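You operate a simulated robot arm through the tools that you are given. There is no shell and no other tool. Be economical: measure what you need, move in short steps, check, and stop when the job is done.

You run a simulated robot arm. Do the job below in one go: nothing can be reset, and whatever is moved stays where it is left.

## Task
Keep the soup warm: cover the steel pan and use the warm key.
Fine: pan on the small zone, steel lid on, hob on, warm key once; leave the hob on.

It is judged by the outcome, as a careful person would: the job done as asked, and still so three seconds after it is handed in. It fails if anything else is knocked over, pushed out of place, dropped, spilled or broken. A push-on lid holds only when it is set on centred and level and pressed home; a screw cap is set on level and turned clockwise until tight.

## Robot
A 7-joint arm with a two-finger parallel gripper, fixed in place. Base frame: the origin is at the foot of the arm, x ahead of it, y to its left, z up; the work surface is at about z = 0.9. Lengths are in m, angles in rad, forces in N, time in s.
With the tool pointing down near the work surface it reaches from about 0.46 to 0.92 m from the base axis. Its first joint turns from -2.007 to 2.007 rad. Payload 3.91 kg.
Tool frame: the origin (TCP) lies between the finger pads and is the grasp point; the fingertips stand 0.03 m ahead of it; z points along the fingers, y is the line along which they close. Largest opening 0.11 m; finger width 0.02, thickness 0.01; the body of the gripper, 0.048 by 0.112 m, starts 0.055 m behind the TCP.
Orientation is that of the tool frame in the base frame, as [roll, pitch, yaw] about the fixed x, y, z axes, in that order (R = Rz(yaw) Ry(pitch) Rx(roll)). With the fingers straight down and closing along the base's y, the tool's x points along the base's -x, its y along +y and its z along -z.

## Interface
- The arm moves only by the tool step_arm. Its argument "motion" is a list of rows, each a list of 7 numbers: the turn, a rotation vector about the tool's x, y, z in rad, then the shift along the tool's x, y, z in m, then the closure, from 0 (fully open) to 1 (shut). In form: [[wx, wy, wz, dx, dy, dz, gripper], ...]. A call has 1 to 8 rows; each row is the pose to reach, as a shift and turn from the pose commanded when the call began, along the tool's axes at that moment. Rows are played at 5 a second. More than 0.05 m and 0.15 rad between two rows, or a gripper value outside its range, and nothing of the call is played. Where a pose cannot be reached the arm comes as near as it can. A force on the tool above 40 N (or 10 N above the force at the start of the call, whichever is more), or a blocked arm, ends the call early, and 0.2 s more pass. The fingers move at their own pace (about 0.153 m/s each) and stop on an object; they squeeze with about 29 N. The grip force told is the motor's: it shows also when the fingers shut on nothing. Time passes only in rows, and 0.2 s behind the last, so rows that repeat a pose let the fingers close. It gives the time, the measured TCP pose, the force on the tool (base axes), the opening and the grip force at its end, in the units of the frame above (readings bear some noise), with the torque about the TCP (base axes, N m) and any sound that the robot's microphone picked up.
- Cameras (640 x 400 px; columns grow to the right, rows downward): "scene" is fixed at [0.3994, -0.6498, 1.6741]; the picture's right is [0.95, -0.32, 0.00], its down [-0.18, -0.54, -0.82] and it looks along [0.26, 0.78, -0.57] (base axes); focal length 326 px, centre (320, 200). "wrist" rides on the gripper at [0.072, 0.017, -0.103] in the tool frame; the picture's right is [-0.23, 0.97, 0.00], its down [-0.76, -0.18, -0.62] and it looks along [-0.61, -0.14, 0.78] (tool axes); focal length 222 px, centre (320, 200). There is no depth. A picture from a camera that has moved, and an enlarged one, comes with that camera's place and axes in the base frame and with its lens.
- camera(camera): a new picture of that camera. The clock stands still meanwhile.
- raise_lower(by): slides the trunk up (or, below 0, down) by that many m; the arm rides with it, the base frame stays. It gives what a move gives, with no picture.
- close_up(camera, box): a new picture of the part [left, top, right, bottom] of that camera's present view, enlarged. The clock stands still meanwhile.
- job_done(): hands the job in; it is judged then, once.

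Work in short steps. Places have to be worked out from the pictures, the camera data and where the tool is seen: move nearer, look again, correct. Check each grasp and each placing, and mend what went wrong. You have 120 turns and 64 pictures in all, those below and enlarged ones among them. Open the gripper and draw the arm clear of the work before you hand the job in, unless the task says otherwise; then end with one line.

The tools are called after "Request:" as name(argument=value, ...) on one line, values as JSON. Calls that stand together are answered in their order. step_arm: Moves the arm, as the interface text tells. Its arguments: {"type":"object","properties":{"motion":{"type":"array","items":{"type":"array","items":{"type":"number"}}}},"required":["motion"]} The other tools are called the same way: raise_lower (by) slides the trunk up or down; camera (camera) takes a picture; close_up (camera, box) takes an enlarged picture of a part of a camera's view; job_done () hands the job in.

At the start:

```text
time: 0.0
ee_pos: [0.4979, 0.244, 1.1917]
tool_rot: [3.141, 0.001, -3.14]
wrist_force: [0.2, -0.8, 0.0]
ft_torque: [0.0, -0.04, 0.0]
finger_gap: 0.1099
finger_force: 0.0
trunk travel left (down, up): [-0.85, 0.14]
```

scene: 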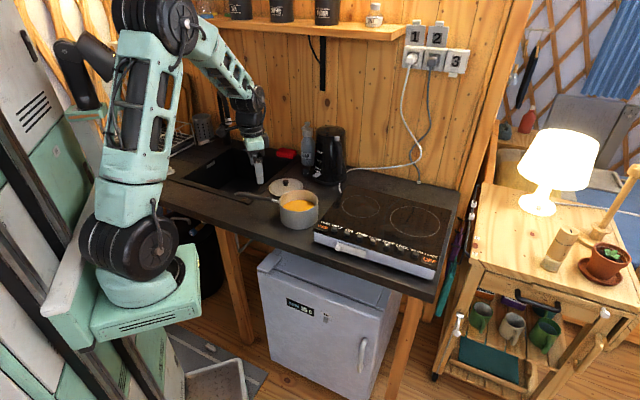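
wrist: 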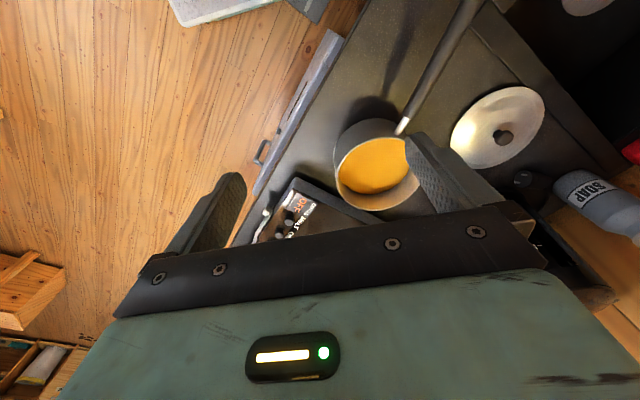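

I'll look closely at the hob panel, pan and lid, and the sockets before moving.

Request:
close_up(camera="scene", box=[300, 180, 460, 280])

Request:
close_up(camera="scene", box=[220, 140, 348, 240])

Request:
close_up(camera="scene", box=[340, 10, 500, 110])

```text
4.00 times, centred on (380, 230) of scene
camera zoom: at [0.3994, -0.6498, 1.6741], right [0.95, -0.32, 0.0], down [-0.18, -0.54, -0.82], along [0.26, 0.78, -0.57], focal length 1306 px, centre (80, 80)
```

zoom: 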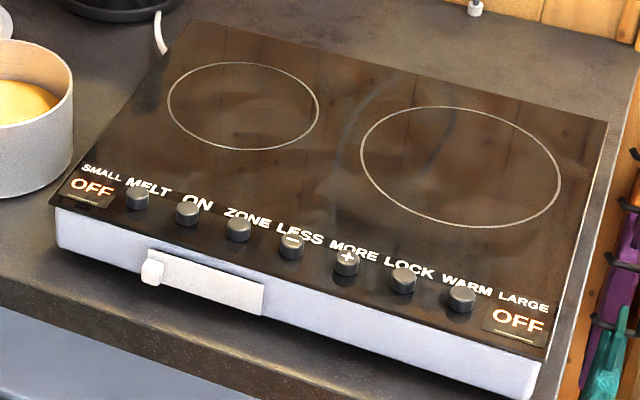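

```text
4.00 times, centred on (284, 190) of scene
camera zoom: at [0.3994, -0.6498, 1.6741], right [0.95, -0.32, 0.0], down [-0.18, -0.54, -0.82], along [0.26, 0.78, -0.57], focal length 1306 px, centre (464, 240)
```

zoom: 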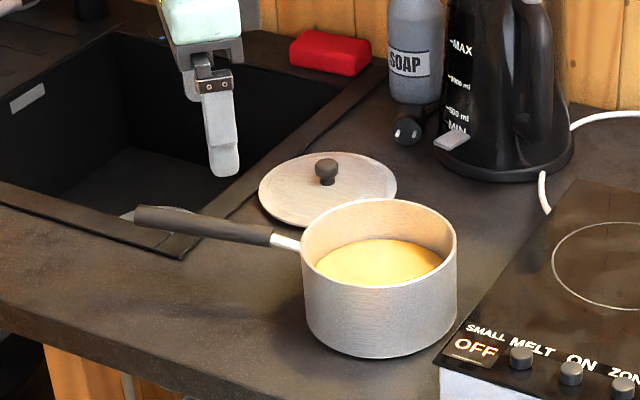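

```text
4.00 times, centred on (420, 60) of scene
camera zoom: at [0.3994, -0.6498, 1.6741], right [0.95, -0.32, 0.0], down [-0.18, -0.54, -0.82], along [0.26, 0.78, -0.57], focal length 1306 px, centre (-80, 760)
```

zoom: 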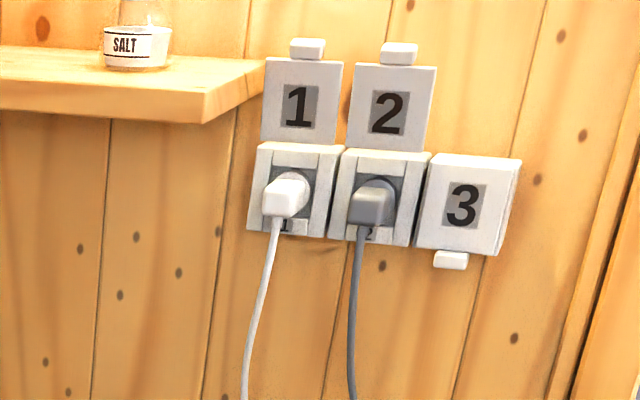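

The pan (~0.64, 0.33) is beside the hob, the lid is behind it (~0.64, 0.54), the small zone is ~(0.86, 0.25), and the keys run diagonally along the hob's front. I'll move up over the hob for a wrist view.

Request:
step_arm(motion=[[0, 0, 0, -0.04, -0.02, 0, 0], [0, 0, 0, -0.08, -0.04, 0, 0], [0, 0, 0, -0.12, -0.06, 0, 0], [0, 0, 0, -0.16, -0.08, 0.0, 0], [0, 0, 0, -0.2, -0.1, 0.0, 0], [0, 0, 0, -0.2, -0.1, 0.0, 0]])

Request:
camera(camera="wrist")

```text
time: 1.4
ee_pos: [0.7001, 0.1453, 1.1926]
tool_rot: [3.14, -0.001, -3.139]
wrist_force: [0.1, 0.0, 0.5]
ft_torque: [-0.01, -0.02, 0.01]
finger_gap: 0.1102
finger_force: 0.1
trunk travel left (down, up): [-0.85, 0.14]
```

```text
58 pictures are left
camera wrist: at [0.6255, 0.162, 1.2951], right [0.23, 0.97, 0.0], down [0.76, -0.18, 0.62], along [0.61, -0.14, -0.78], focal length 222 px, centre (320, 200)
```

wrist: 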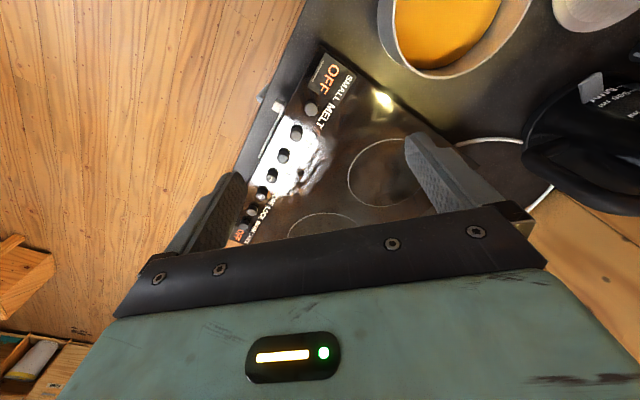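

The view agrees with the scene estimate: small zone ≈(0.853, 0.233), glass z≈0.96. I'll enlarge the key row and the front slider.

Request:
close_up(camera="wrist", box=[230, 40, 390, 140])

Request:
close_up(camera="scene", box=[310, 210, 390, 260])

```text
4.00 times, centred on (310, 90) of wrist
camera zoom: at [0.6255, 0.162, 1.2951], right [0.23, 0.97, 0.0], down [0.76, -0.18, 0.62], along [0.61, -0.14, -0.78], focal length 888 px, centre (360, 640)
```

zoom: 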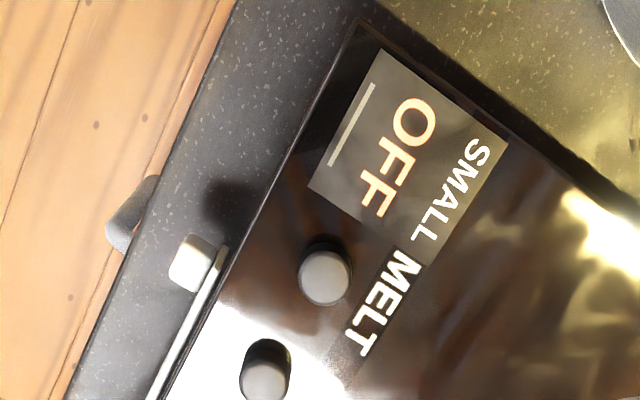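

```text
8.00 times, centred on (350, 235) of scene
camera zoom: at [0.3994, -0.6498, 1.6741], right [0.95, -0.32, 0.0], down [-0.18, -0.54, -0.82], along [0.26, 0.78, -0.57], focal length 2612 px, centre (80, -80)
```

zoom: 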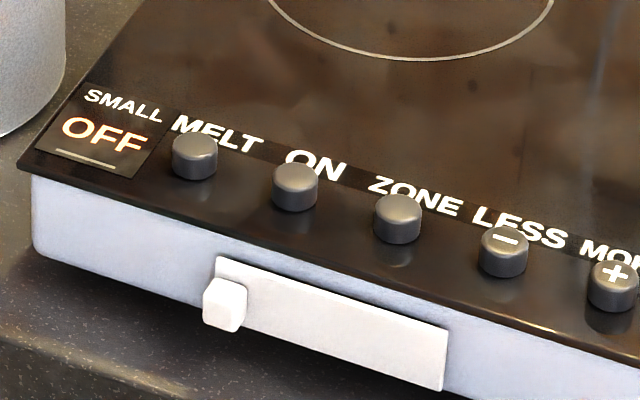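

The pan centre is ≈(0.632, 0.315) and its handle points at about 148°. I'll move above the handle near the pan with the fingers turned to straddle it.

Request:
step_arm(motion=[[0, 0, 0.09, 0.027, 0.038, 0.01, 0], [0, 0, 0.18, 0.054, 0.076, 0.02, 0], [0, 0, 0.27, 0.081, 0.114, 0.03, 0], [0, 0, 0.36, 0.108, 0.152, 0.04, 0], [0, 0, 0.45, 0.135, 0.19, 0.05, 0], [0, 0, 0.55, 0.162, 0.228, 0.06, 0], [0, 0, 0.55, 0.162, 0.228, 0.06, 0]])

Request:
camera(camera="wrist")

Request:
camera(camera="scene")

```text
time: 3.0
ee_pos: [0.5368, 0.3732, 1.1334]
tool_rot: [3.138, 0.0, 2.592]
wrist_force: [-0.3, 0.3, -0.4]
ft_torque: [0.0, -0.03, 0.03]
finger_gap: 0.1101
finger_force: 0.0
trunk travel left (down, up): [-0.85, 0.14]
```

```text
55 pictures are left
camera wrist: at [0.4826, 0.4249, 1.2364], right [0.7, 0.71, 0.0], down [0.56, -0.55, 0.62], along [0.44, -0.44, -0.78], focal length 222 px, centre (320, 200)
```

wrist: 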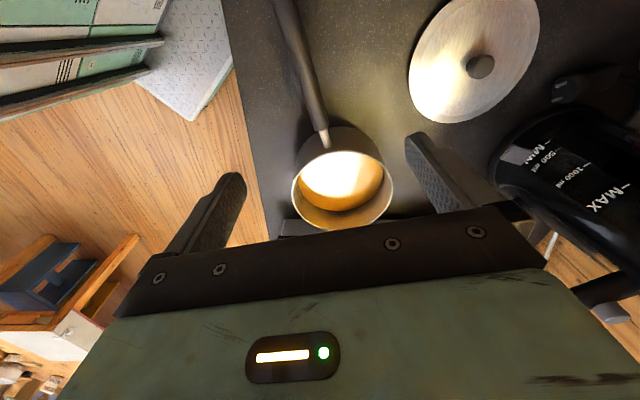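

```text
54 pictures are left
```

scene: 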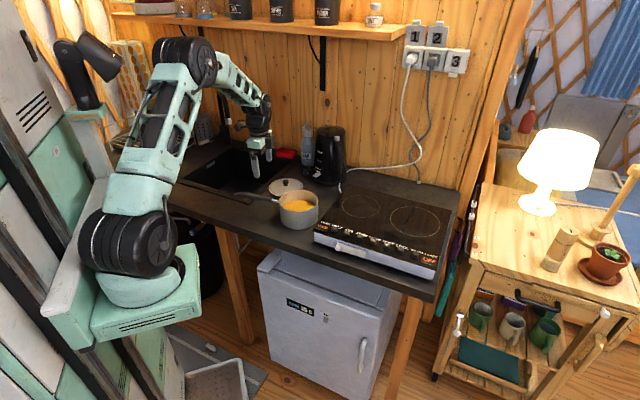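

The handle line is at about 152.7° from the pan centre (0.637, 0.313). I'll correct yaw, descend to the handle height near the pan and stay open, then look.

Request:
step_arm(motion=[[0, 0, -0.073, -0.0145, -0.0064, 0.045, 0], [0, 0, -0.073, -0.0145, -0.0064, 0.09, 0], [0, 0, -0.073, -0.0145, -0.0064, 0.13, 0], [0, 0, -0.073, -0.0145, -0.0064, 0.15, 0], [0, 0, -0.073, -0.0145, -0.0064, 0.168, 0], [0, 0, -0.073, -0.0145, -0.0064, 0.168, 0]])

Request:
camera(camera="wrist")

Request:
close_up(camera="scene", box=[220, 140, 348, 240])

```text
time: 4.4
ee_pos: [0.5479, 0.3596, 0.9652]
tool_rot: [3.139, 0.001, 2.665]
wrist_force: [-0.3, -0.1, -0.6]
ft_torque: [-0.04, -0.02, 0.01]
finger_gap: 0.1099
finger_force: 0.0
trunk travel left (down, up): [-0.85, 0.14]
```

```text
53 pictures are left
camera wrist: at [0.489, 0.4072, 1.0695], right [0.65, 0.76, 0.0], down [0.6, -0.51, 0.62], along [0.47, -0.4, -0.78], focal length 222 px, centre (320, 200)
```

wrist: 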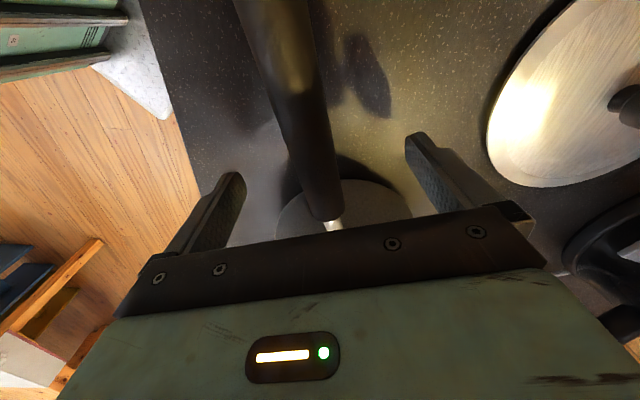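

```text
4.00 times, centred on (284, 190) of scene
camera zoom: at [0.3994, -0.6498, 1.6741], right [0.95, -0.32, 0.0], down [-0.18, -0.54, -0.82], along [0.26, 0.78, -0.57], focal length 1306 px, centre (464, 240)
```

zoom: 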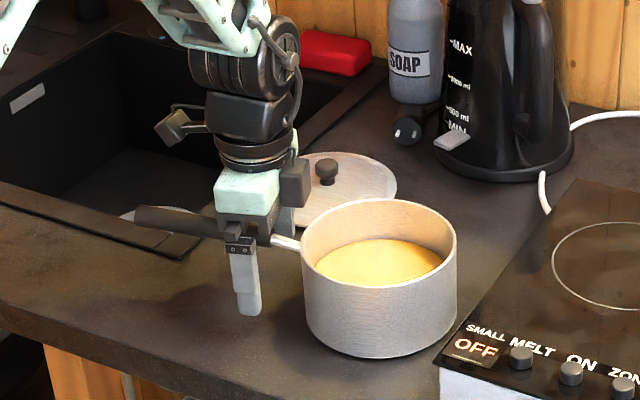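

The handle lies between the fingers at about z≈0.973. I'll shift 1 cm toward the pan, up slightly, and close gently.

Request:
step_arm(motion=[[0, 0, 0, -0.012, 0, -0.006, 0], [0, 0, 0, -0.012, 0, -0.006, 0.5], [0, 0, 0, -0.012, 0, -0.006, 0.8], [0, 0, 0, -0.012, 0, -0.006, 1], [0, 0, 0, -0.012, 0, -0.006, 1], [0, 0, 0, -0.012, 0, -0.006, 1]])

Request:
camera(camera="wrist")

```text
time: 5.8
ee_pos: [0.5564, 0.3539, 0.9716]
tool_rot: [3.139, 0.0, 2.665]
wrist_force: [-0.7, 1.6, 0.9]
ft_torque: [-0.04, 0.0, 0.03]
finger_gap: 0.0213
finger_force: 29.0
trunk travel left (down, up): [-0.85, 0.14]
```

```text
51 pictures are left
camera wrist: at [0.4991, 0.402, 1.0757], right [0.65, 0.76, 0.0], down [0.6, -0.51, 0.62], along [0.47, -0.4, -0.78], focal length 222 px, centre (320, 200)
```

wrist: 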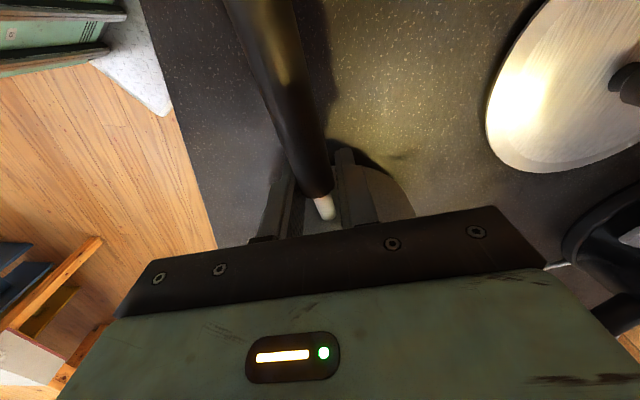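

The handle is gripped (2.1 cm, 29 N). I'll lift a small amount and check for sag and weight.

Request:
step_arm(motion=[[0, 0, 0, 0, 0, -0.005, 1], [0, 0, 0, 0, 0, -0.01, 1], [0, 0, 0, 0, 0, -0.015, 1], [0, 0, 0, 0, 0, -0.02, 1], [0, 0, 0, 0, 0, -0.02, 1]])

Request:
close_up(camera="scene", box=[220, 140, 348, 240])

```text
time: 7.0
ee_pos: [0.555, 0.3542, 0.9902]
tool_rot: [-3.14, 0.0, 2.665]
wrist_force: [-0.2, 0.3, -0.3]
ft_torque: [0.1, 0.21, 0.01]
finger_gap: 0.0214
finger_force: 29.4
trunk travel left (down, up): [-0.85, 0.14]
```

```text
4.00 times, centred on (284, 190) of scene
camera zoom: at [0.3994, -0.6498, 1.6741], right [0.95, -0.32, 0.0], down [-0.18, -0.54, -0.82], along [0.26, 0.78, -0.57], focal length 1306 px, centre (464, 240)
```

zoom: 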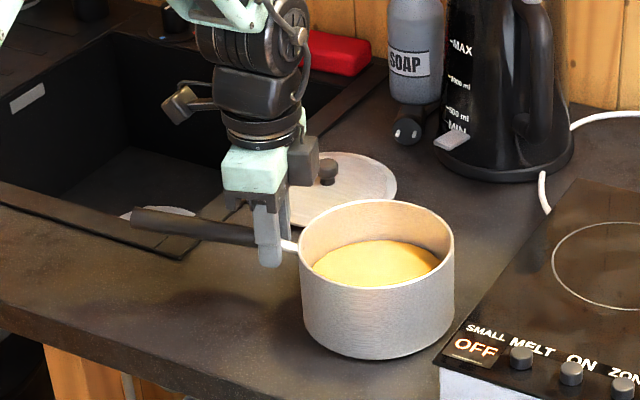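

The readings show no load and the pan doesn't seem to have risen, so the fingers may have slid up the handle. I'll check with the wrist view.

Request:
camera(camera="wrist")

Request:
close_up(camera="scene", box=[250, 170, 330, 230])

```text
49 pictures are left
camera wrist: at [0.4973, 0.4024, 1.0937], right [0.65, 0.76, 0.0], down [0.6, -0.51, 0.62], along [0.47, -0.4, -0.78], focal length 222 px, centre (320, 200)
```

wrist: 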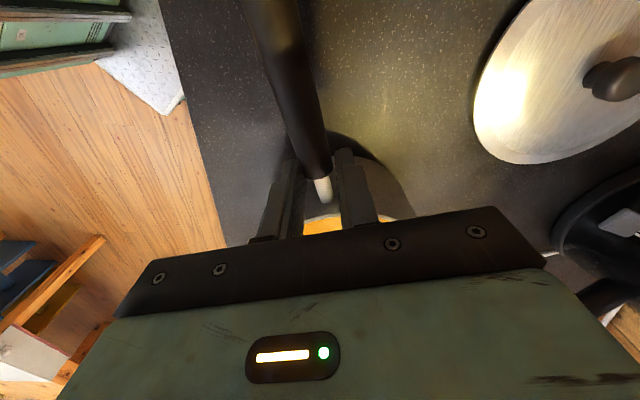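

```text
6.67 times, centred on (290, 200) of scene
camera zoom: at [0.3994, -0.6498, 1.6741], right [0.95, -0.32, 0.0], down [-0.18, -0.54, -0.82], along [0.26, 0.78, -0.57], focal length 2177 px, centre (520, 200)
```

zoom: 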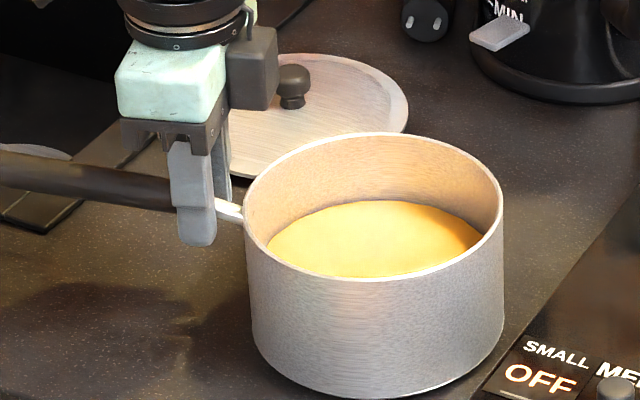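

The pan stayed down and the fingers slid up the handle. I'll lower back and test with tiny lifts, reading the force each time, to learn the load.

Request:
step_arm(motion=[[0, 0, 0, 0, 0, 0.01, 0.7], [0, 0, 0, 0, 0, 0.022, 0.7], [0, 0, 0, 0, 0, 0.022, 0.7], [0, 0, 0, 0, 0, 0.022, 1], [0, 0, 0, 0, 0, 0.022, 1], [0, 0, 0, 0, 0, 0.022, 1]])

Request:
step_arm(motion=[[0, 0, 0, 0, 0, -0.004, 1]])

Request:
step_arm(motion=[[0, 0, 0, 0, 0, -0.004, 1]])

Request:
step_arm(motion=[[0, 0, 0, 0, 0, -0.004, 1]])

```text
time: 8.4
ee_pos: [0.5571, 0.3559, 0.9681]
tool_rot: [3.138, 0.001, 2.665]
wrist_force: [0.5, 0.8, -0.7]
ft_torque: [0.09, 0.15, 0.02]
finger_gap: 0.0213
finger_force: 29.1
trunk travel left (down, up): [-0.85, 0.14]
```

```text
time: 8.8
ee_pos: [0.5559, 0.3544, 0.9723]
tool_rot: [-3.141, 0.0, 2.666]
wrist_force: [0.3, 0.1, -5.1]
ft_torque: [0.13, 0.21, -0.04]
finger_gap: 0.0215
finger_force: 28.9
trunk travel left (down, up): [-0.85, 0.14]
```

```text
time: 9.2
ee_pos: [0.5554, 0.3546, 0.9768]
tool_rot: [-3.14, 0.0, 2.663]
wrist_force: [0.3, -0.3, -4.1]
ft_torque: [0.12, 0.25, 0.0]
finger_gap: 0.0213
finger_force: 28.8
trunk travel left (down, up): [-0.85, 0.14]
```

```text
time: 9.6
ee_pos: [0.5554, 0.3556, 0.9812]
tool_rot: [3.141, -0.002, 2.665]
wrist_force: [0.3, 0.0, -3.7]
ft_torque: [0.14, 0.24, 0.02]
finger_gap: 0.021
finger_force: 28.8
trunk travel left (down, up): [-0.85, 0.14]
```

Request:
close_up(camera="scene", box=[250, 170, 330, 230])

```text
6.67 times, centred on (290, 200) of scene
camera zoom: at [0.3994, -0.6498, 1.6741], right [0.95, -0.32, 0.0], down [-0.18, -0.54, -0.82], along [0.26, 0.78, -0.57], focal length 2177 px, centre (520, 200)
```

zoom: 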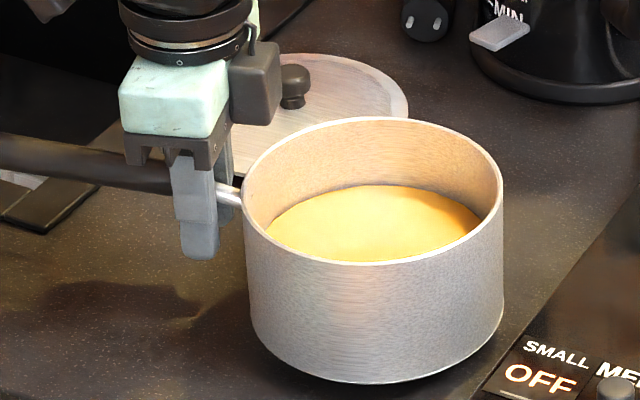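

Now the pan has actually risen about 1 cm and looks level; its weight is only ~4–5 N. I'll hold still briefly to see whether it creeps down in the grip.

Request:
step_arm(motion=[[0, 0, 0, 0, 0, -0.004, 1], [0, 0, 0, 0, 0, -0.008, 1], [0, 0, 0, 0, 0, -0.008, 1], [0, 0, 0, 0, 0, -0.008, 1], [0, 0, 0, 0, 0, -0.008, 1]])

Request:
close_up(camera="scene", box=[250, 170, 330, 230])

```text
time: 10.8
ee_pos: [0.5544, 0.3546, 0.9891]
tool_rot: [3.141, 0.0, 2.665]
wrist_force: [0.1, -0.3, -4.3]
ft_torque: [0.12, 0.26, 0.01]
finger_gap: 0.0214
finger_force: 29.1
trunk travel left (down, up): [-0.85, 0.14]
```

```text
6.67 times, centred on (290, 200) of scene
camera zoom: at [0.3994, -0.6498, 1.6741], right [0.95, -0.32, 0.0], down [-0.18, -0.54, -0.82], along [0.26, 0.78, -0.57], focal length 2177 px, centre (520, 200)
```

zoom: 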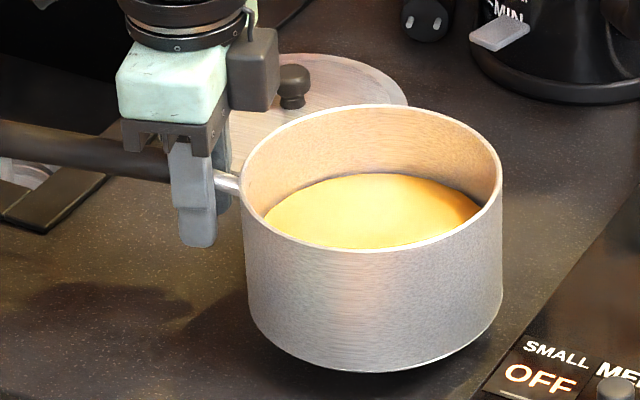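

It holds steadily. I'll lift another 9 cm slowly, then carry halfway towards the small zone.

Request:
step_arm(motion=[[0, 0, 0, 0, 0, -0.012, 1], [0, 0, 0, 0, 0, -0.025, 1], [0, 0, 0, 0, 0, -0.04, 1], [0, 0, 0, 0, 0, -0.055, 1], [0, 0, 0, 0, 0, -0.07, 1], [0, 0, 0, 0, 0, -0.082, 1], [0, 0, 0, 0, 0, -0.09, 1], [0, 0, 0, 0, 0, -0.09, 1]])

Request:
step_arm(motion=[[0, 0, 0, -0.012, 0.002, 0, 1], [0, 0, 0, -0.035, 0.005, 0, 1], [0, 0, 0, -0.06, 0.008, 0, 1], [0, 0, 0, -0.085, 0.011, 0, 1], [0, 0, 0, -0.11, 0.014, 0, 1], [0, 0, 0, -0.13, 0.016, 0, 1], [0, 0, 0, -0.14, 0.017, 0, 1], [0, 0, 0, -0.14, 0.017, 0, 1]])

Request:
camera(camera="scene")

```text
time: 12.6
ee_pos: [0.555, 0.3552, 1.0771]
tool_rot: [-3.141, 0.001, 2.664]
wrist_force: [0.6, -0.6, -4.3]
ft_torque: [0.11, 0.22, -0.02]
finger_gap: 0.0214
finger_force: 29.2
trunk travel left (down, up): [-0.85, 0.14]
```

```text
time: 14.4
ee_pos: [0.6895, 0.3054, 1.0796]
tool_rot: [-3.141, -0.002, 2.667]
wrist_force: [0.1, -0.1, -3.7]
ft_torque: [0.1, 0.21, 0.01]
finger_gap: 0.0213
finger_force: 28.8
trunk travel left (down, up): [-0.85, 0.14]
```

```text
45 pictures are left
```

scene: 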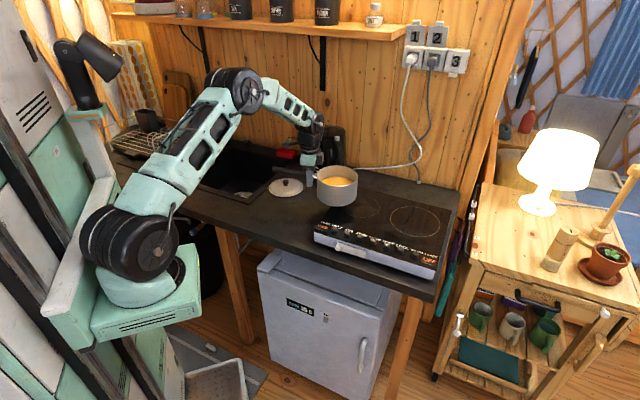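

The pan is carried level over the hob's left part. I'll finish the traverse and look closely.

Request:
step_arm(motion=[[0, 0, 0, -0.012, 0.001, 0, 1], [0, 0, 0, -0.03, 0.004, 0, 1], [0, 0, 0, -0.05, 0.007, 0, 1], [0, 0, 0, -0.07, 0.009, 0, 1], [0, 0, 0, -0.085, 0.011, 0, 1], [0, 0, 0, -0.091, 0.011, 0, 1], [0, 0, 0, -0.091, 0.011, 0, 1]])

Request:
close_up(camera="scene", box=[300, 150, 460, 270])

Request:
camera(camera="wrist")

```text
time: 16.0
ee_pos: [0.7729, 0.2733, 1.0788]
tool_rot: [-3.141, -0.002, 2.667]
wrist_force: [0.7, -0.3, -4.6]
ft_torque: [0.15, 0.24, 0.01]
finger_gap: 0.0214
finger_force: 28.5
trunk travel left (down, up): [-0.85, 0.14]
```

```text
3.33 times, centred on (380, 210) of scene
camera zoom: at [0.3994, -0.6498, 1.6741], right [0.95, -0.32, 0.0], down [-0.18, -0.54, -0.82], along [0.26, 0.78, -0.57], focal length 1088 px, centre (120, 167)
```

zoom: 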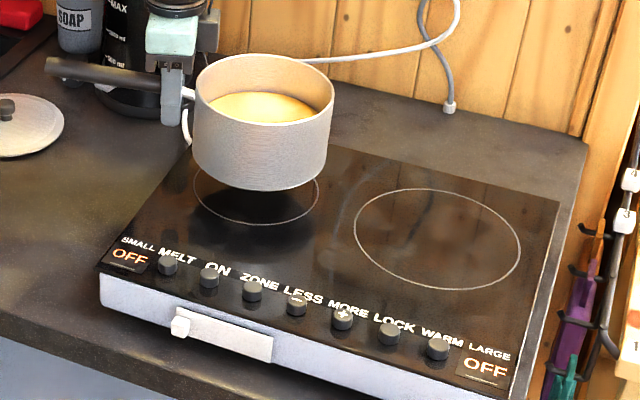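

```text
43 pictures are left
camera wrist: at [0.7153, 0.3201, 1.1823], right [0.65, 0.76, 0.0], down [0.6, -0.51, 0.62], along [0.47, -0.4, -0.78], focal length 222 px, centre (320, 200)
```

wrist: 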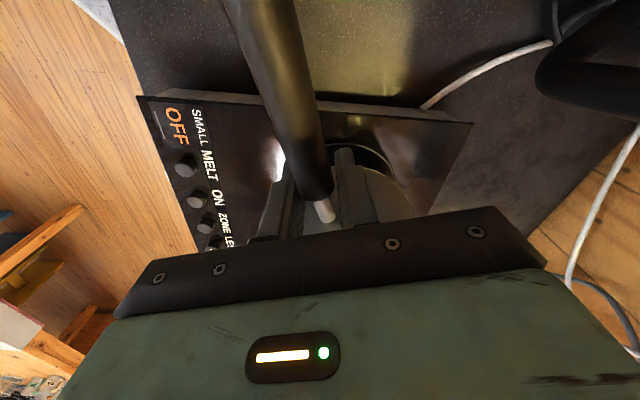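

The pan is nearly over the small zone ring. I'll lower most of the way and compare pan base to ring again.

Request:
step_arm(motion=[[0, 0, 0, 0, 0, 0.01, 1], [0, 0, 0, 0, 0, 0.02, 1], [0, 0, 0, 0, 0, 0.03, 1], [0, 0, 0, 0, 0, 0.03, 1]])

Request:
close_up(camera="scene", box=[320, 160, 400, 220])

```text
time: 17.0
ee_pos: [0.772, 0.2735, 1.0477]
tool_rot: [-3.141, -0.001, 2.666]
wrist_force: [-0.3, 0.0, -3.9]
ft_torque: [0.11, 0.25, 0.03]
finger_gap: 0.0213
finger_force: 28.8
trunk travel left (down, up): [-0.85, 0.14]
```

```text
6.67 times, centred on (360, 190) of scene
camera zoom: at [0.3994, -0.6498, 1.6741], right [0.95, -0.32, 0.0], down [-0.18, -0.54, -0.82], along [0.26, 0.78, -0.57], focal length 2177 px, centre (53, 267)
```

zoom: 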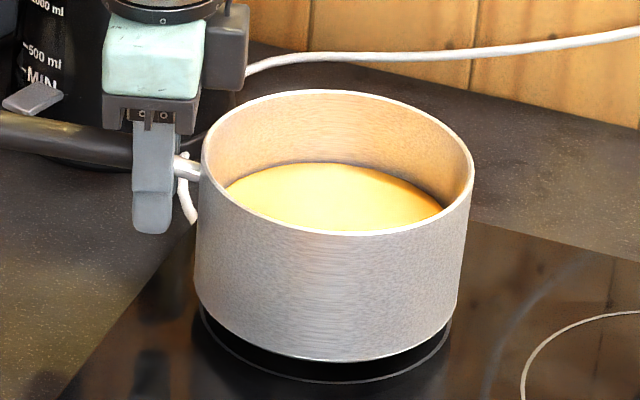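

The pan base overlaps the ring to within a few mm. I'll lower gently until it touches.

Request:
step_arm(motion=[[0, 0, 0, 0, 0, 0.005, 1], [0, 0, 0, 0, 0, 0.01, 1], [0, 0, 0, 0, 0, 0.01, 1]])

Request:
step_arm(motion=[[0, 0, 0, 0, 0, 0.004, 1], [0, 0, 0, 0, 0, 0.004, 1]])

Request:
close_up(camera="scene", box=[320, 160, 400, 220])

```text
time: 17.8
ee_pos: [0.7734, 0.2736, 1.0368]
tool_rot: [-3.141, -0.002, 2.665]
wrist_force: [-0.6, -1.0, -4.2]
ft_torque: [0.16, 0.26, -0.03]
finger_gap: 0.0213
finger_force: 29.1
trunk travel left (down, up): [-0.85, 0.14]
```

```text
time: 18.4
ee_pos: [0.7729, 0.2734, 1.0356]
tool_rot: [3.14, 0.0, 2.666]
wrist_force: [-0.6, 0.8, 0.7]
ft_torque: [-0.26, -0.3, 0.02]
finger_gap: 0.0216
finger_force: 29.1
trunk travel left (down, up): [-0.85, 0.14]
```

```text
6.67 times, centred on (360, 190) of scene
camera zoom: at [0.3994, -0.6498, 1.6741], right [0.95, -0.32, 0.0], down [-0.18, -0.54, -0.82], along [0.26, 0.78, -0.57], focal length 2177 px, centre (53, 267)
```

zoom: 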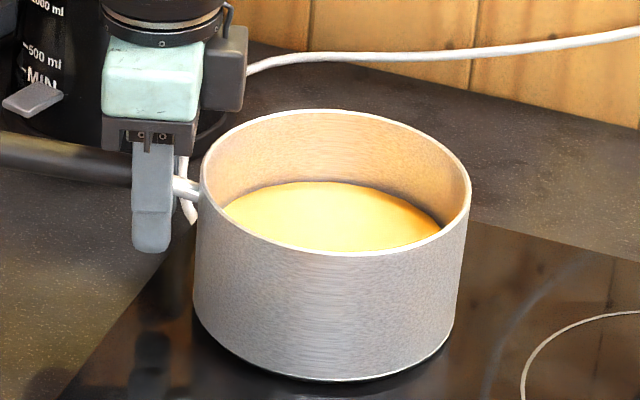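

The pan base now sits on the ring (contact felt). I'll release and rise.

Request:
step_arm(motion=[[0, 0, 0, 0, 0, 0, 0.7], [0, 0, 0, 0, 0, 0, 0.5], [0, 0, 0, 0, 0, 0, 0.3], [0, 0, 0, 0, 0, 0, 0.3], [0, 0, 0, 0, 0, -0.04, 0.3], [0, 0, 0, 0, 0, -0.085, 0.3], [0, 0, 0, 0.0, 0, -0.12, 0.3]])

Request:
close_up(camera="scene", box=[300, 150, 460, 270])

Request:
camera(camera="wrist")

```text
time: 20.0
ee_pos: [0.7755, 0.273, 1.1534]
tool_rot: [-3.141, -0.001, 2.665]
wrist_force: [-0.5, 0.6, -0.5]
ft_torque: [-0.01, 0.02, -0.01]
finger_gap: 0.0771
finger_force: 0.1
trunk travel left (down, up): [-0.85, 0.14]
```

```text
3.33 times, centred on (380, 210) of scene
camera zoom: at [0.3994, -0.6498, 1.6741], right [0.95, -0.32, 0.0], down [-0.18, -0.54, -0.82], along [0.26, 0.78, -0.57], focal length 1088 px, centre (120, 167)
```

zoom: 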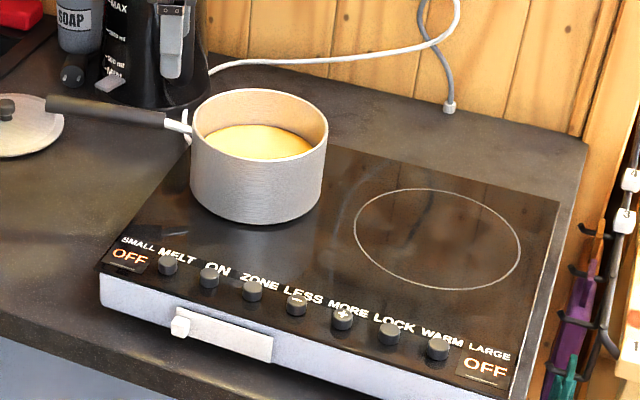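

```text
39 pictures are left
camera wrist: at [0.7169, 0.3214, 1.2561], right [0.65, 0.76, 0.0], down [0.6, -0.51, 0.62], along [0.47, -0.4, -0.78], focal length 222 px, centre (320, 200)
```

wrist: 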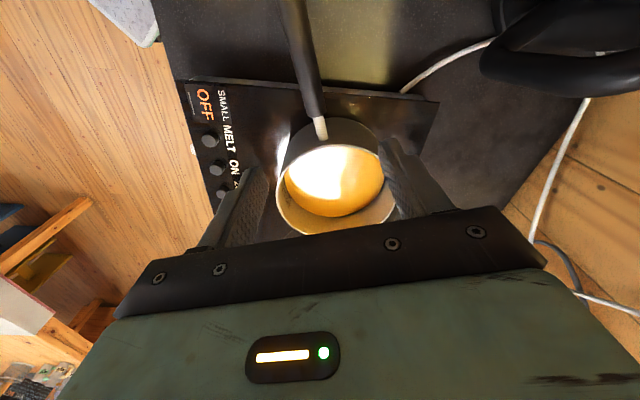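

The pan sits centred on the small zone at (0.853, 0.233). Now I'll move above the lid, staying high.

Request:
step_arm(motion=[[0, 0, 0, 0.04, 0.026, 0, 0.3], [0, 0, 0, 0.08, 0.052, 0, 0.3], [0, 0, 0, 0.12, 0.079, 0, 0.3], [0, 0, 0, 0.16, 0.105, 0, 0.3], [0, 0, 0, 0.2, 0.132, 0, 0.3], [0, 0, 0, 0.239, 0.158, 0, 0.3], [0, 0, 0, 0.239, 0.158, 0, 0.3]])

Request:
camera(camera="wrist")

```text
time: 21.6
ee_pos: [0.6168, 0.4805, 1.1556]
tool_rot: [3.139, 0.0, 2.664]
wrist_force: [0.2, -0.1, 1.0]
ft_torque: [0.04, 0.03, -0.02]
finger_gap: 0.077
finger_force: 0.1
out of reach, approached as far as the arm can: row 4, 5, 6, 7
trunk travel left (down, up): [-0.85, 0.14]
```

```text
38 pictures are left
camera wrist: at [0.5585, 0.5269, 1.2582], right [0.65, 0.76, 0.0], down [0.59, -0.51, 0.62], along [0.47, -0.4, -0.78], focal length 222 px, centre (320, 200)
```

wrist: 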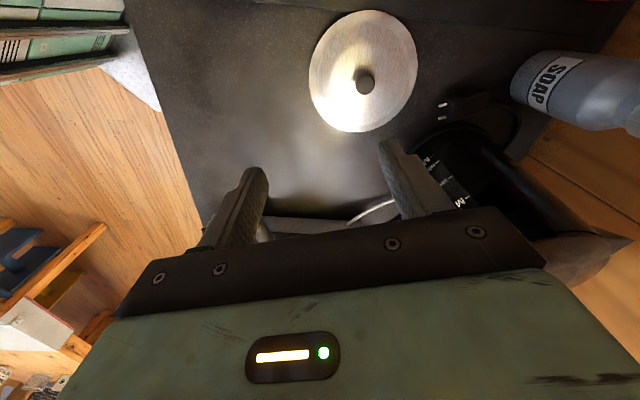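

The knob is at ≈(0.639, 0.540), but this wrist yaw limits reach. I'll turn the wrist to a more natural yaw and re-read the pose.

Request:
step_arm(motion=[[0, 0, -0.14, 0, 0, 0, 0.3], [0, 0, -0.28, 0, 0, 0, 0.3], [0, 0, -0.42, 0, 0, 0, 0.3], [0, 0, -0.56, 0, 0, 0, 0.3], [0, 0, -0.7, 0, 0, 0, 0.3], [0, 0, -0.7, 0, 0, 0, 0.3]])

```text
time: 23.0
ee_pos: [0.6163, 0.4807, 1.1523]
tool_rot: [3.14, 0.0, -2.918]
wrist_force: [-0.3, 0.1, 0.3]
ft_torque: [0.0, -0.02, 0.0]
finger_gap: 0.0772
finger_force: 0.1
trunk travel left (down, up): [-0.85, 0.14]
```

Wrist turned. I'll move over the knob and descend partway.

Request:
step_arm(motion=[[0, 0, 0, -0.018, 0.026, 0, 0.3], [0, 0, 0, -0.035, 0.053, 0.02, 0.3], [0, 0, 0, -0.035, 0.053, 0.06, 0.3], [0, 0, 0, -0.035, 0.053, 0.1, 0.3], [0, 0, 0, -0.035, 0.053, 0.12, 0.3], [0, 0, 0, -0.035, 0.053, 0.12, 0.3]])

Request:
camera(camera="wrist")

```text
time: 24.4
ee_pos: [0.6047, 0.492, 1.0415]
tool_rot: [3.141, 0.001, -2.918]
wrist_force: [-0.2, 0.0, -0.2]
ft_torque: [-0.03, 0.02, 0.03]
finger_gap: 0.0769
finger_force: 0.1
out of reach, approached as far as the arm can: row 1, 2, 3, 4, 5, 6
trunk travel left (down, up): [-0.85, 0.14]
```

```text
37 pictures are left
camera wrist: at [0.5289, 0.4918, 1.145], right [0.01, 1.0, 0.0], down [0.78, -0.01, 0.62], along [0.62, 0.0, -0.78], focal length 222 px, centre (320, 200)
```

wrist: 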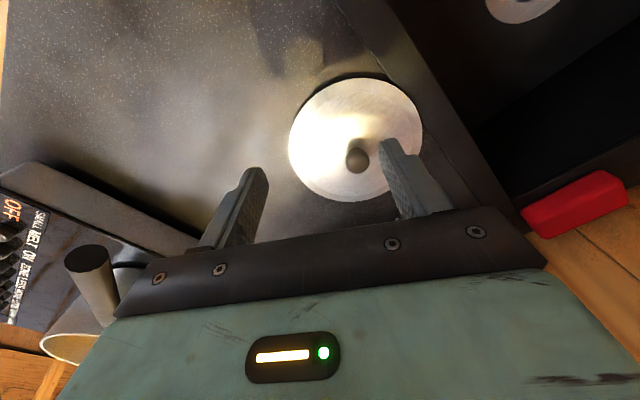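

Still limited at radius ~0.78 here. I'll check the arm's configuration in the scene view.

Request:
camera(camera="scene")

```text
36 pictures are left
```

scene: 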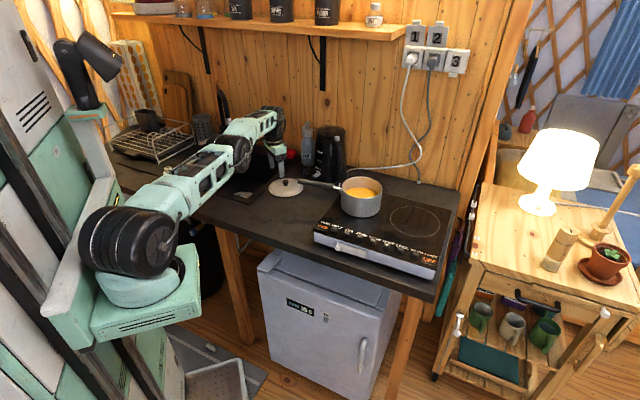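

The arm isn't fully stretched, so a joint limit is likely involved. I'll pull back a bit, turn the tool fully radial (yaw ≈ −2.44), and try again.

Request:
step_arm(motion=[[0, 0, -0.1, 0.03, 0, -0.02, 0.3], [0, 0, -0.22, 0.03, 0, -0.02, 0.3], [0, 0, -0.34, 0.03, 0, -0.02, 0.3], [0, 0, -0.46, 0.03, 0, -0.02, 0.3], [0, 0, -0.46, 0.03, 0, -0.02, 0.3]])

```text
time: 25.6
ee_pos: [0.5732, 0.4847, 1.0609]
tool_rot: [-3.141, 0.002, -2.453]
wrist_force: [-0.1, -1.0, 1.1]
ft_torque: [0.03, -0.01, 0.03]
finger_gap: 0.0769
finger_force: 0.0
trunk travel left (down, up): [-0.85, 0.14]
```

Request:
step_arm(motion=[[0, 0, 0, -0.03, 0, 0, 0.3], [0, 0, 0, -0.06, 0, 0, 0.3], [0, 0, 0, -0.086, 0, 0, 0.3], [0, 0, 0, -0.086, 0, 0, 0.3]])

```text
time: 26.6
ee_pos: [0.6055, 0.492, 1.0604]
tool_rot: [-3.14, 0.0, -2.456]
wrist_force: [0.3, -0.1, 0.0]
ft_torque: [0.02, -0.03, 0.0]
finger_gap: 0.0769
finger_force: 0.0
out of reach, approached as far as the arm can: row 1, 2, 3, 4
trunk travel left (down, up): [-0.85, 0.14]
```

The arm seems to hit a reach boundary in this direction. I'll test whether a higher trunk helps.

Request:
raise_lower(by=0.1)

Request:
step_arm(motion=[[0, 0, 0, 0, 0, 0.04, 0.3], [0, 0, 0, 0, 0, 0.08, 0.3], [0, 0, 0, -0.02, 0, 0.1, 0.3], [0, 0, 0, -0.05, 0, 0.1, 0.3], [0, 0, 0, -0.05, 0, 0.1, 0.3]])

```text
time: 27.9
ee_pos: [0.6055, 0.4917, 1.1601]
tool_rot: [3.141, 0.0, -2.459]
wrist_force: [0.2, 0.2, 0.1]
ft_torque: [0.0, 0.0, -0.03]
finger_gap: 0.0769
finger_force: 0.2
trunk travel left (down, up): [-0.95, 0.04]
```

```text
time: 29.1
ee_pos: [0.6088, 0.4801, 1.0645]
tool_rot: [3.141, 0.001, -2.457]
wrist_force: [-0.4, 0.3, -0.1]
ft_torque: [0.0, 0.01, 0.01]
finger_gap: 0.077
finger_force: 0.0
out of reach, approached as far as the arm can: row 1, 2, 3, 4, 5
trunk travel left (down, up): [-0.95, 0.04]
```

A higher trunk is worse. I'll raise the TCP within the arm and lower the trunk instead, then test.

Request:
step_arm(motion=[[0, 0, 0, 0.04, 0, -0.03, 0.3], [0, 0, 0, 0.06, 0, -0.07, 0.3], [0, 0, 0, 0.06, 0, -0.11, 0.3], [0, 0, 0, 0.06, 0, -0.15, 0.3], [0, 0, 0, 0.06, 0, -0.19, 0.3], [0, 0, 0, 0.06, 0, -0.22, 0.3], [0, 0, 0, 0.06, 0, -0.22, 0.3]])

Request:
raise_lower(by=-0.2)

Request:
camera(camera="scene")

```text
time: 30.7
ee_pos: [0.5628, 0.444, 1.2883]
tool_rot: [-3.141, 0.0, -2.458]
wrist_force: [0.3, -0.4, -0.1]
ft_torque: [-0.01, 0.03, -0.02]
finger_gap: 0.077
finger_force: 0.0
trunk travel left (down, up): [-0.95, 0.04]
```

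```text
time: 32.9
ee_pos: [0.5618, 0.4447, 1.0871]
tool_rot: [3.141, -0.002, -2.457]
wrist_force: [0.2, 0.4, -0.9]
ft_torque: [0.03, 0.01, 0.02]
finger_gap: 0.0771
finger_force: 0.0
trunk travel left (down, up): [-0.75, 0.24]
```

```text
35 pictures are left
```

scene: 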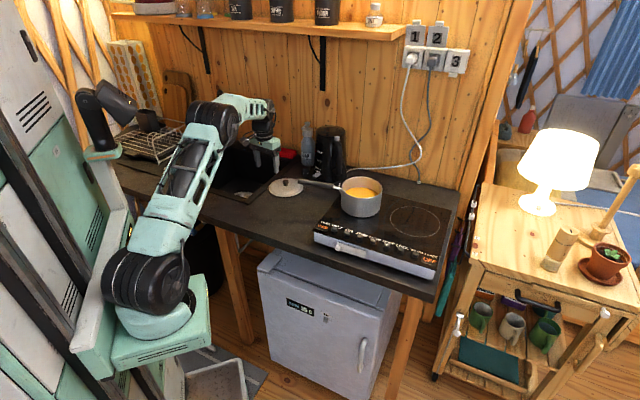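

Request:
step_arm(motion=[[0, 0, 0, -0.03, 0.006, 0, 0.3], [0, 0, 0, -0.06, 0.012, 0, 0.3], [0, 0, 0, -0.09, 0.018, 0, 0.3], [0, 0, 0, -0.12, 0.024, 0, 0.3], [0, 0, 0, -0.12, 0.024, 0, 0.3]])

```text
time: 34.1
ee_pos: [0.6016, 0.4837, 1.0824]
tool_rot: [-3.141, 0.0, -2.457]
wrist_force: [-0.5, 0.1, -0.2]
ft_torque: [-0.04, 0.0, 0.0]
finger_gap: 0.077
finger_force: 0.1
out of reach, approached as far as the arm can: row 2, 3, 4, 5
trunk travel left (down, up): [-0.75, 0.24]
```

It behaves like a stretched arm: the tool pointing straight down can't reach the lid from here. Tilting the fingers outward brings the wrist closer in, so I'll test a 0.4 rad tilt while advancing.

Request:
step_arm(motion=[[0, -0.1, 0, 0.0, 0.0, 0, 0.3], [0, -0.2, 0, 0.0, 0.0, 0, 0.3], [0, -0.3, 0, 0, 0.0, 0, 0.3], [0, -0.4, 0, 0, 0.0, 0, 0.3], [0, -0.4, 0, 0, 0.0, 0, 0.3]])

```text
time: 35.3
ee_pos: [0.6014, 0.4839, 1.0828]
tool_rot: [3.141, 0.401, -2.458]
wrist_force: [0.3, -0.1, -0.6]
ft_torque: [-0.03, -0.01, 0.0]
finger_gap: 0.0769
finger_force: 0.0
trunk travel left (down, up): [-0.75, 0.24]
```

Request:
step_arm(motion=[[0, 0, 0, -0.03, 0.01, 0.0125, 0.3], [0, 0, 0, -0.0594, 0.0196, 0.0251, 0.3], [0, 0, 0, -0.0594, 0.0196, 0.0251, 0.3]])

Request:
camera(camera="wrist")

```text
time: 36.1
ee_pos: [0.6378, 0.5392, 1.0808]
tool_rot: [3.14, 0.401, -2.457]
wrist_force: [-0.1, 0.1, 0.3]
ft_torque: [0.0, 0.01, 0.01]
finger_gap: 0.077
finger_force: 0.1
trunk travel left (down, up): [-0.75, 0.24]
```

```text
34 pictures are left
camera wrist: at [0.5431, 0.4848, 1.1487], right [-0.45, 0.89, 0.09], down [0.47, 0.15, 0.87], along [0.76, 0.44, -0.48], focal length 222 px, centre (320, 200)
```

wrist: 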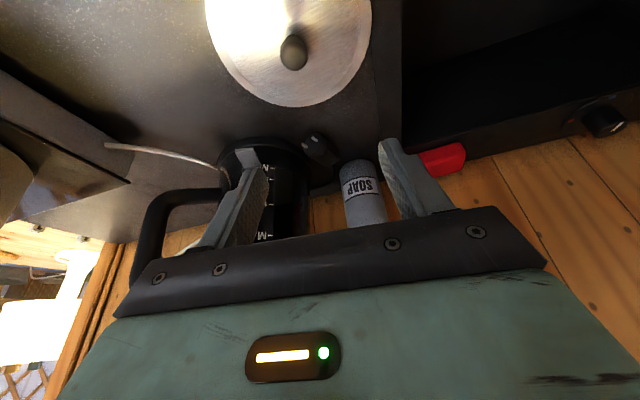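

Reached with the tilt. The knob is ≈(0.641, 0.536). I'll descend to just above it with fingers straddling.

Request:
step_arm(motion=[[0, 0, 0, 0.018, -0.0045, 0.038, 0.3], [0, 0, 0, 0.036, -0.0045, 0.076, 0.3], [0, 0, 0, 0.046, -0.0045, 0.096, 0.3], [0, 0, 0, 0.0545, -0.0045, 0.1137, 0.3], [0, 0, 0, 0.0545, -0.0045, 0.1137, 0.3]])

Request:
camera(camera="wrist")

Request:
close_up(camera="scene", box=[250, 150, 330, 210])

```text
time: 37.3
ee_pos: [0.6364, 0.5344, 0.9573]
tool_rot: [3.141, 0.402, -2.458]
wrist_force: [0.2, 0.5, -0.9]
ft_torque: [-0.01, 0.03, -0.02]
finger_gap: 0.0769
finger_force: 0.0
trunk travel left (down, up): [-0.75, 0.24]
```

```text
33 pictures are left
camera wrist: at [0.5419, 0.4797, 1.0246], right [-0.45, 0.89, 0.09], down [0.47, 0.15, 0.87], along [0.76, 0.44, -0.48], focal length 222 px, centre (320, 200)
```

wrist: 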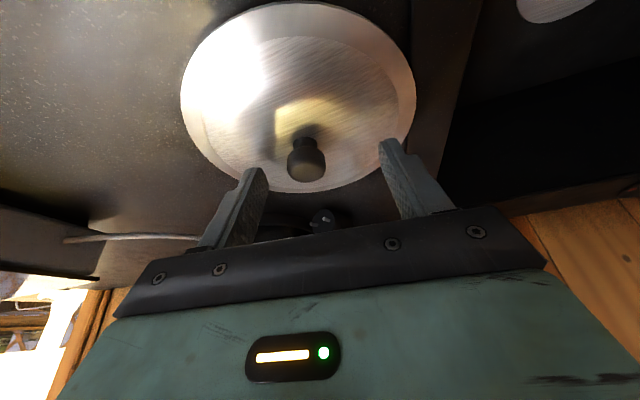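

```text
6.67 times, centred on (290, 180) of scene
camera zoom: at [0.3994, -0.6498, 1.6741], right [0.95, -0.32, 0.0], down [-0.18, -0.54, -0.82], along [0.26, 0.78, -0.57], focal length 2177 px, centre (520, 333)
```

zoom: 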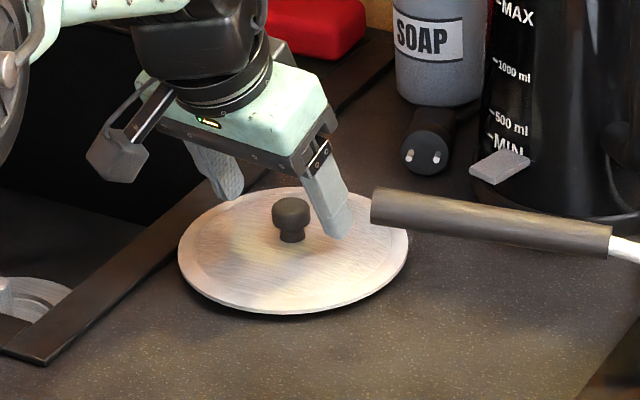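

The knob is between the tips, offset ~5 mm along the closing line. I'll correct that and descend the last 14 mm.

Request:
step_arm(motion=[[0, 0, 0, 0.002, -0.005, 0.004, 0.3], [0, 0, 0, 0.005, -0.005, 0.008, 0.3], [0, 0, 0, 0.0073, -0.005, 0.012, 0.3], [0, 0, 0, 0.0073, -0.005, 0.012, 0.3]])

Request:
close_up(camera="scene", box=[250, 150, 330, 210])

```text
time: 38.3
ee_pos: [0.6389, 0.5303, 0.9461]
tool_rot: [-3.141, 0.404, -2.457]
wrist_force: [1.1, 1.3, 10.6]
ft_torque: [-0.34, -0.31, 0.04]
finger_gap: 0.0775
finger_force: 0.7
trunk travel left (down, up): [-0.75, 0.24]
```

```text
6.67 times, centred on (290, 180) of scene
camera zoom: at [0.3994, -0.6498, 1.6741], right [0.95, -0.32, 0.0], down [-0.18, -0.54, -0.82], along [0.26, 0.78, -0.57], focal length 2177 px, centre (520, 333)
```

zoom: 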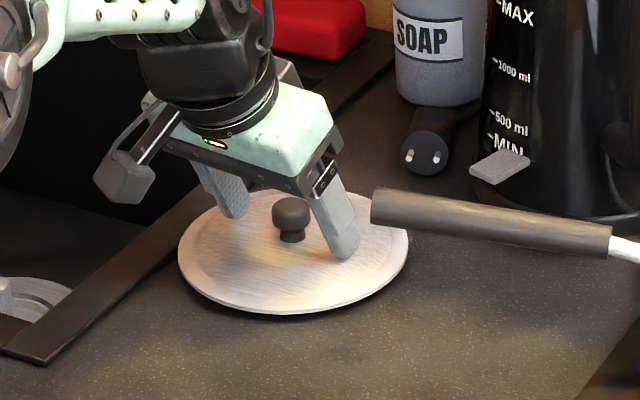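

The fingertips touch the lid plate (10 N). I'll rise 4 mm and close on the knob.

Request:
step_arm(motion=[[0, 0, 0, -0.0018, 0, -0.0042, 0.3], [0, 0, 0, -0.0018, 0, -0.0042, 0.6], [0, 0, 0, -0.0018, 0, -0.0042, 0.8], [0, 0, 0, -0.0018, 0, -0.0042, 1], [0, 0, 0, -0.0018, 0, -0.0042, 1], [0, 0, 0, -0.0018, 0, -0.0042, 1]])

Request:
close_up(camera="scene", box=[250, 150, 330, 210])

Request:
camera(camera="wrist")

```text
time: 39.7
ee_pos: [0.6382, 0.5286, 0.9489]
tool_rot: [-3.141, 0.399, -2.457]
wrist_force: [0.9, -0.4, 0.0]
ft_torque: [-0.02, 0.0, 0.01]
finger_gap: 0.0235
finger_force: 29.1
trunk travel left (down, up): [-0.75, 0.24]
```

```text
6.67 times, centred on (290, 180) of scene
camera zoom: at [0.3994, -0.6498, 1.6741], right [0.95, -0.32, 0.0], down [-0.18, -0.54, -0.82], along [0.26, 0.78, -0.57], focal length 2177 px, centre (520, 333)
```

zoom: 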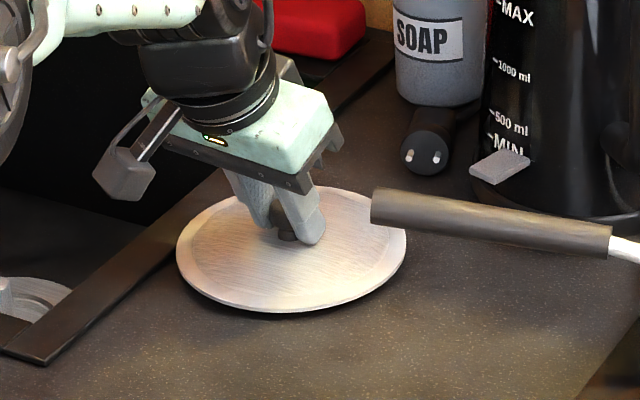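

```text
29 pictures are left
camera wrist: at [0.5437, 0.4734, 1.0155], right [-0.45, 0.89, 0.09], down [0.47, 0.15, 0.87], along [0.76, 0.44, -0.48], focal length 222 px, centre (320, 200)
```

wrist: 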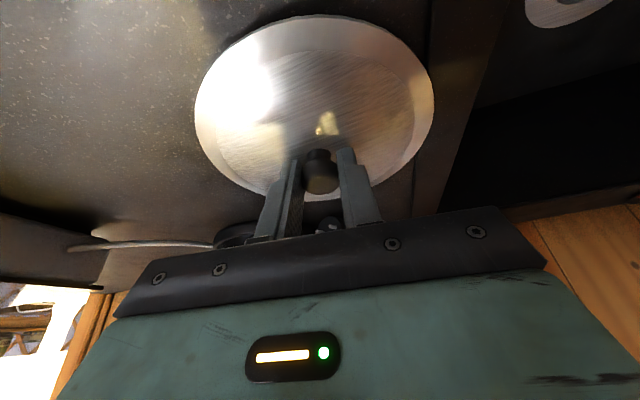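

The knob is gripped (23.5 mm). I'll lift using the trunk, which keeps the arm posture.

Request:
raise_lower(by=0.03)

Request:
raise_lower(by=0.145)

Request:
camera(camera="scene")

```text
time: 40.5
ee_pos: [0.6395, 0.5282, 0.9792]
tool_rot: [-3.14, 0.4, -2.457]
wrist_force: [1.0, -0.1, -1.2]
ft_torque: [-0.04, 0.03, 0.0]
finger_gap: 0.0235
finger_force: 28.7
trunk travel left (down, up): [-0.78, 0.21]
```

```text
time: 42.2
ee_pos: [0.6386, 0.5285, 1.123]
tool_rot: [-3.142, 0.398, -2.456]
wrist_force: [-0.1, 0.3, -2.2]
ft_torque: [-0.01, 0.0, -0.03]
finger_gap: 0.0234
finger_force: 28.7
trunk travel left (down, up): [-0.925, 0.065]
```

```text
28 pictures are left
```

scene: 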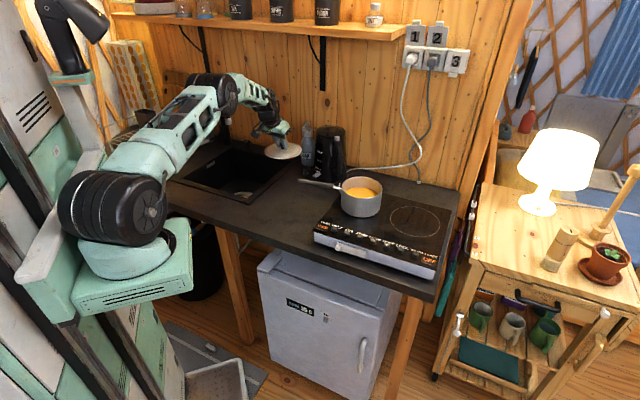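

The lid is held clear. I'll carry it sideways toward the pan, turning the tool by about −0.3 rad as the azimuth changes; first part now.

Request:
step_arm(motion=[[0.008, 0, 0.018, 0.001, -0.015, 0, 1], [0.017, 0, 0.04, 0.003, -0.045, -0.001, 1], [0.026, 0, 0.062, 0.006, -0.08, -0.002, 1], [0.036, 0, 0.086, 0.008, -0.115, -0.003, 1], [0.047, 0, 0.11, 0.01, -0.15, -0.004, 1], [0.056, 0, 0.132, 0.012, -0.18, -0.005, 1], [0.061, 0, 0.145, 0.0135, -0.195, -0.006, 1], [0.061, 0, 0.145, 0.0135, -0.195, -0.006, 1]])

Request:
camera(camera="scene")

```text
time: 44.0
ee_pos: [0.75, 0.3667, 1.1236]
tool_rot: [3.14, 0.402, -2.616]
wrist_force: [-0.5, -0.4, -2.0]
ft_torque: [0.01, 0.05, -0.01]
finger_gap: 0.0233
finger_force: 28.9
trunk travel left (down, up): [-0.925, 0.065]
```

```text
27 pictures are left
```

scene: 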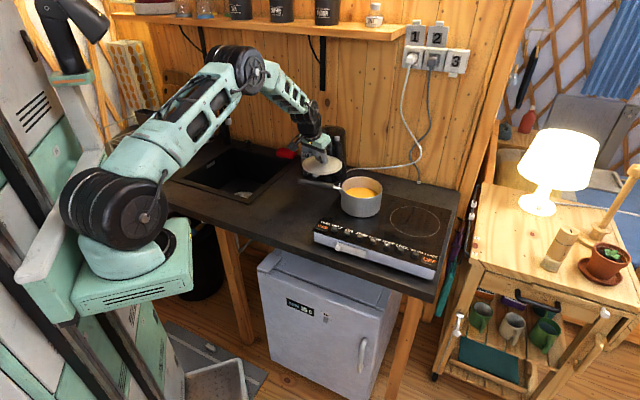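

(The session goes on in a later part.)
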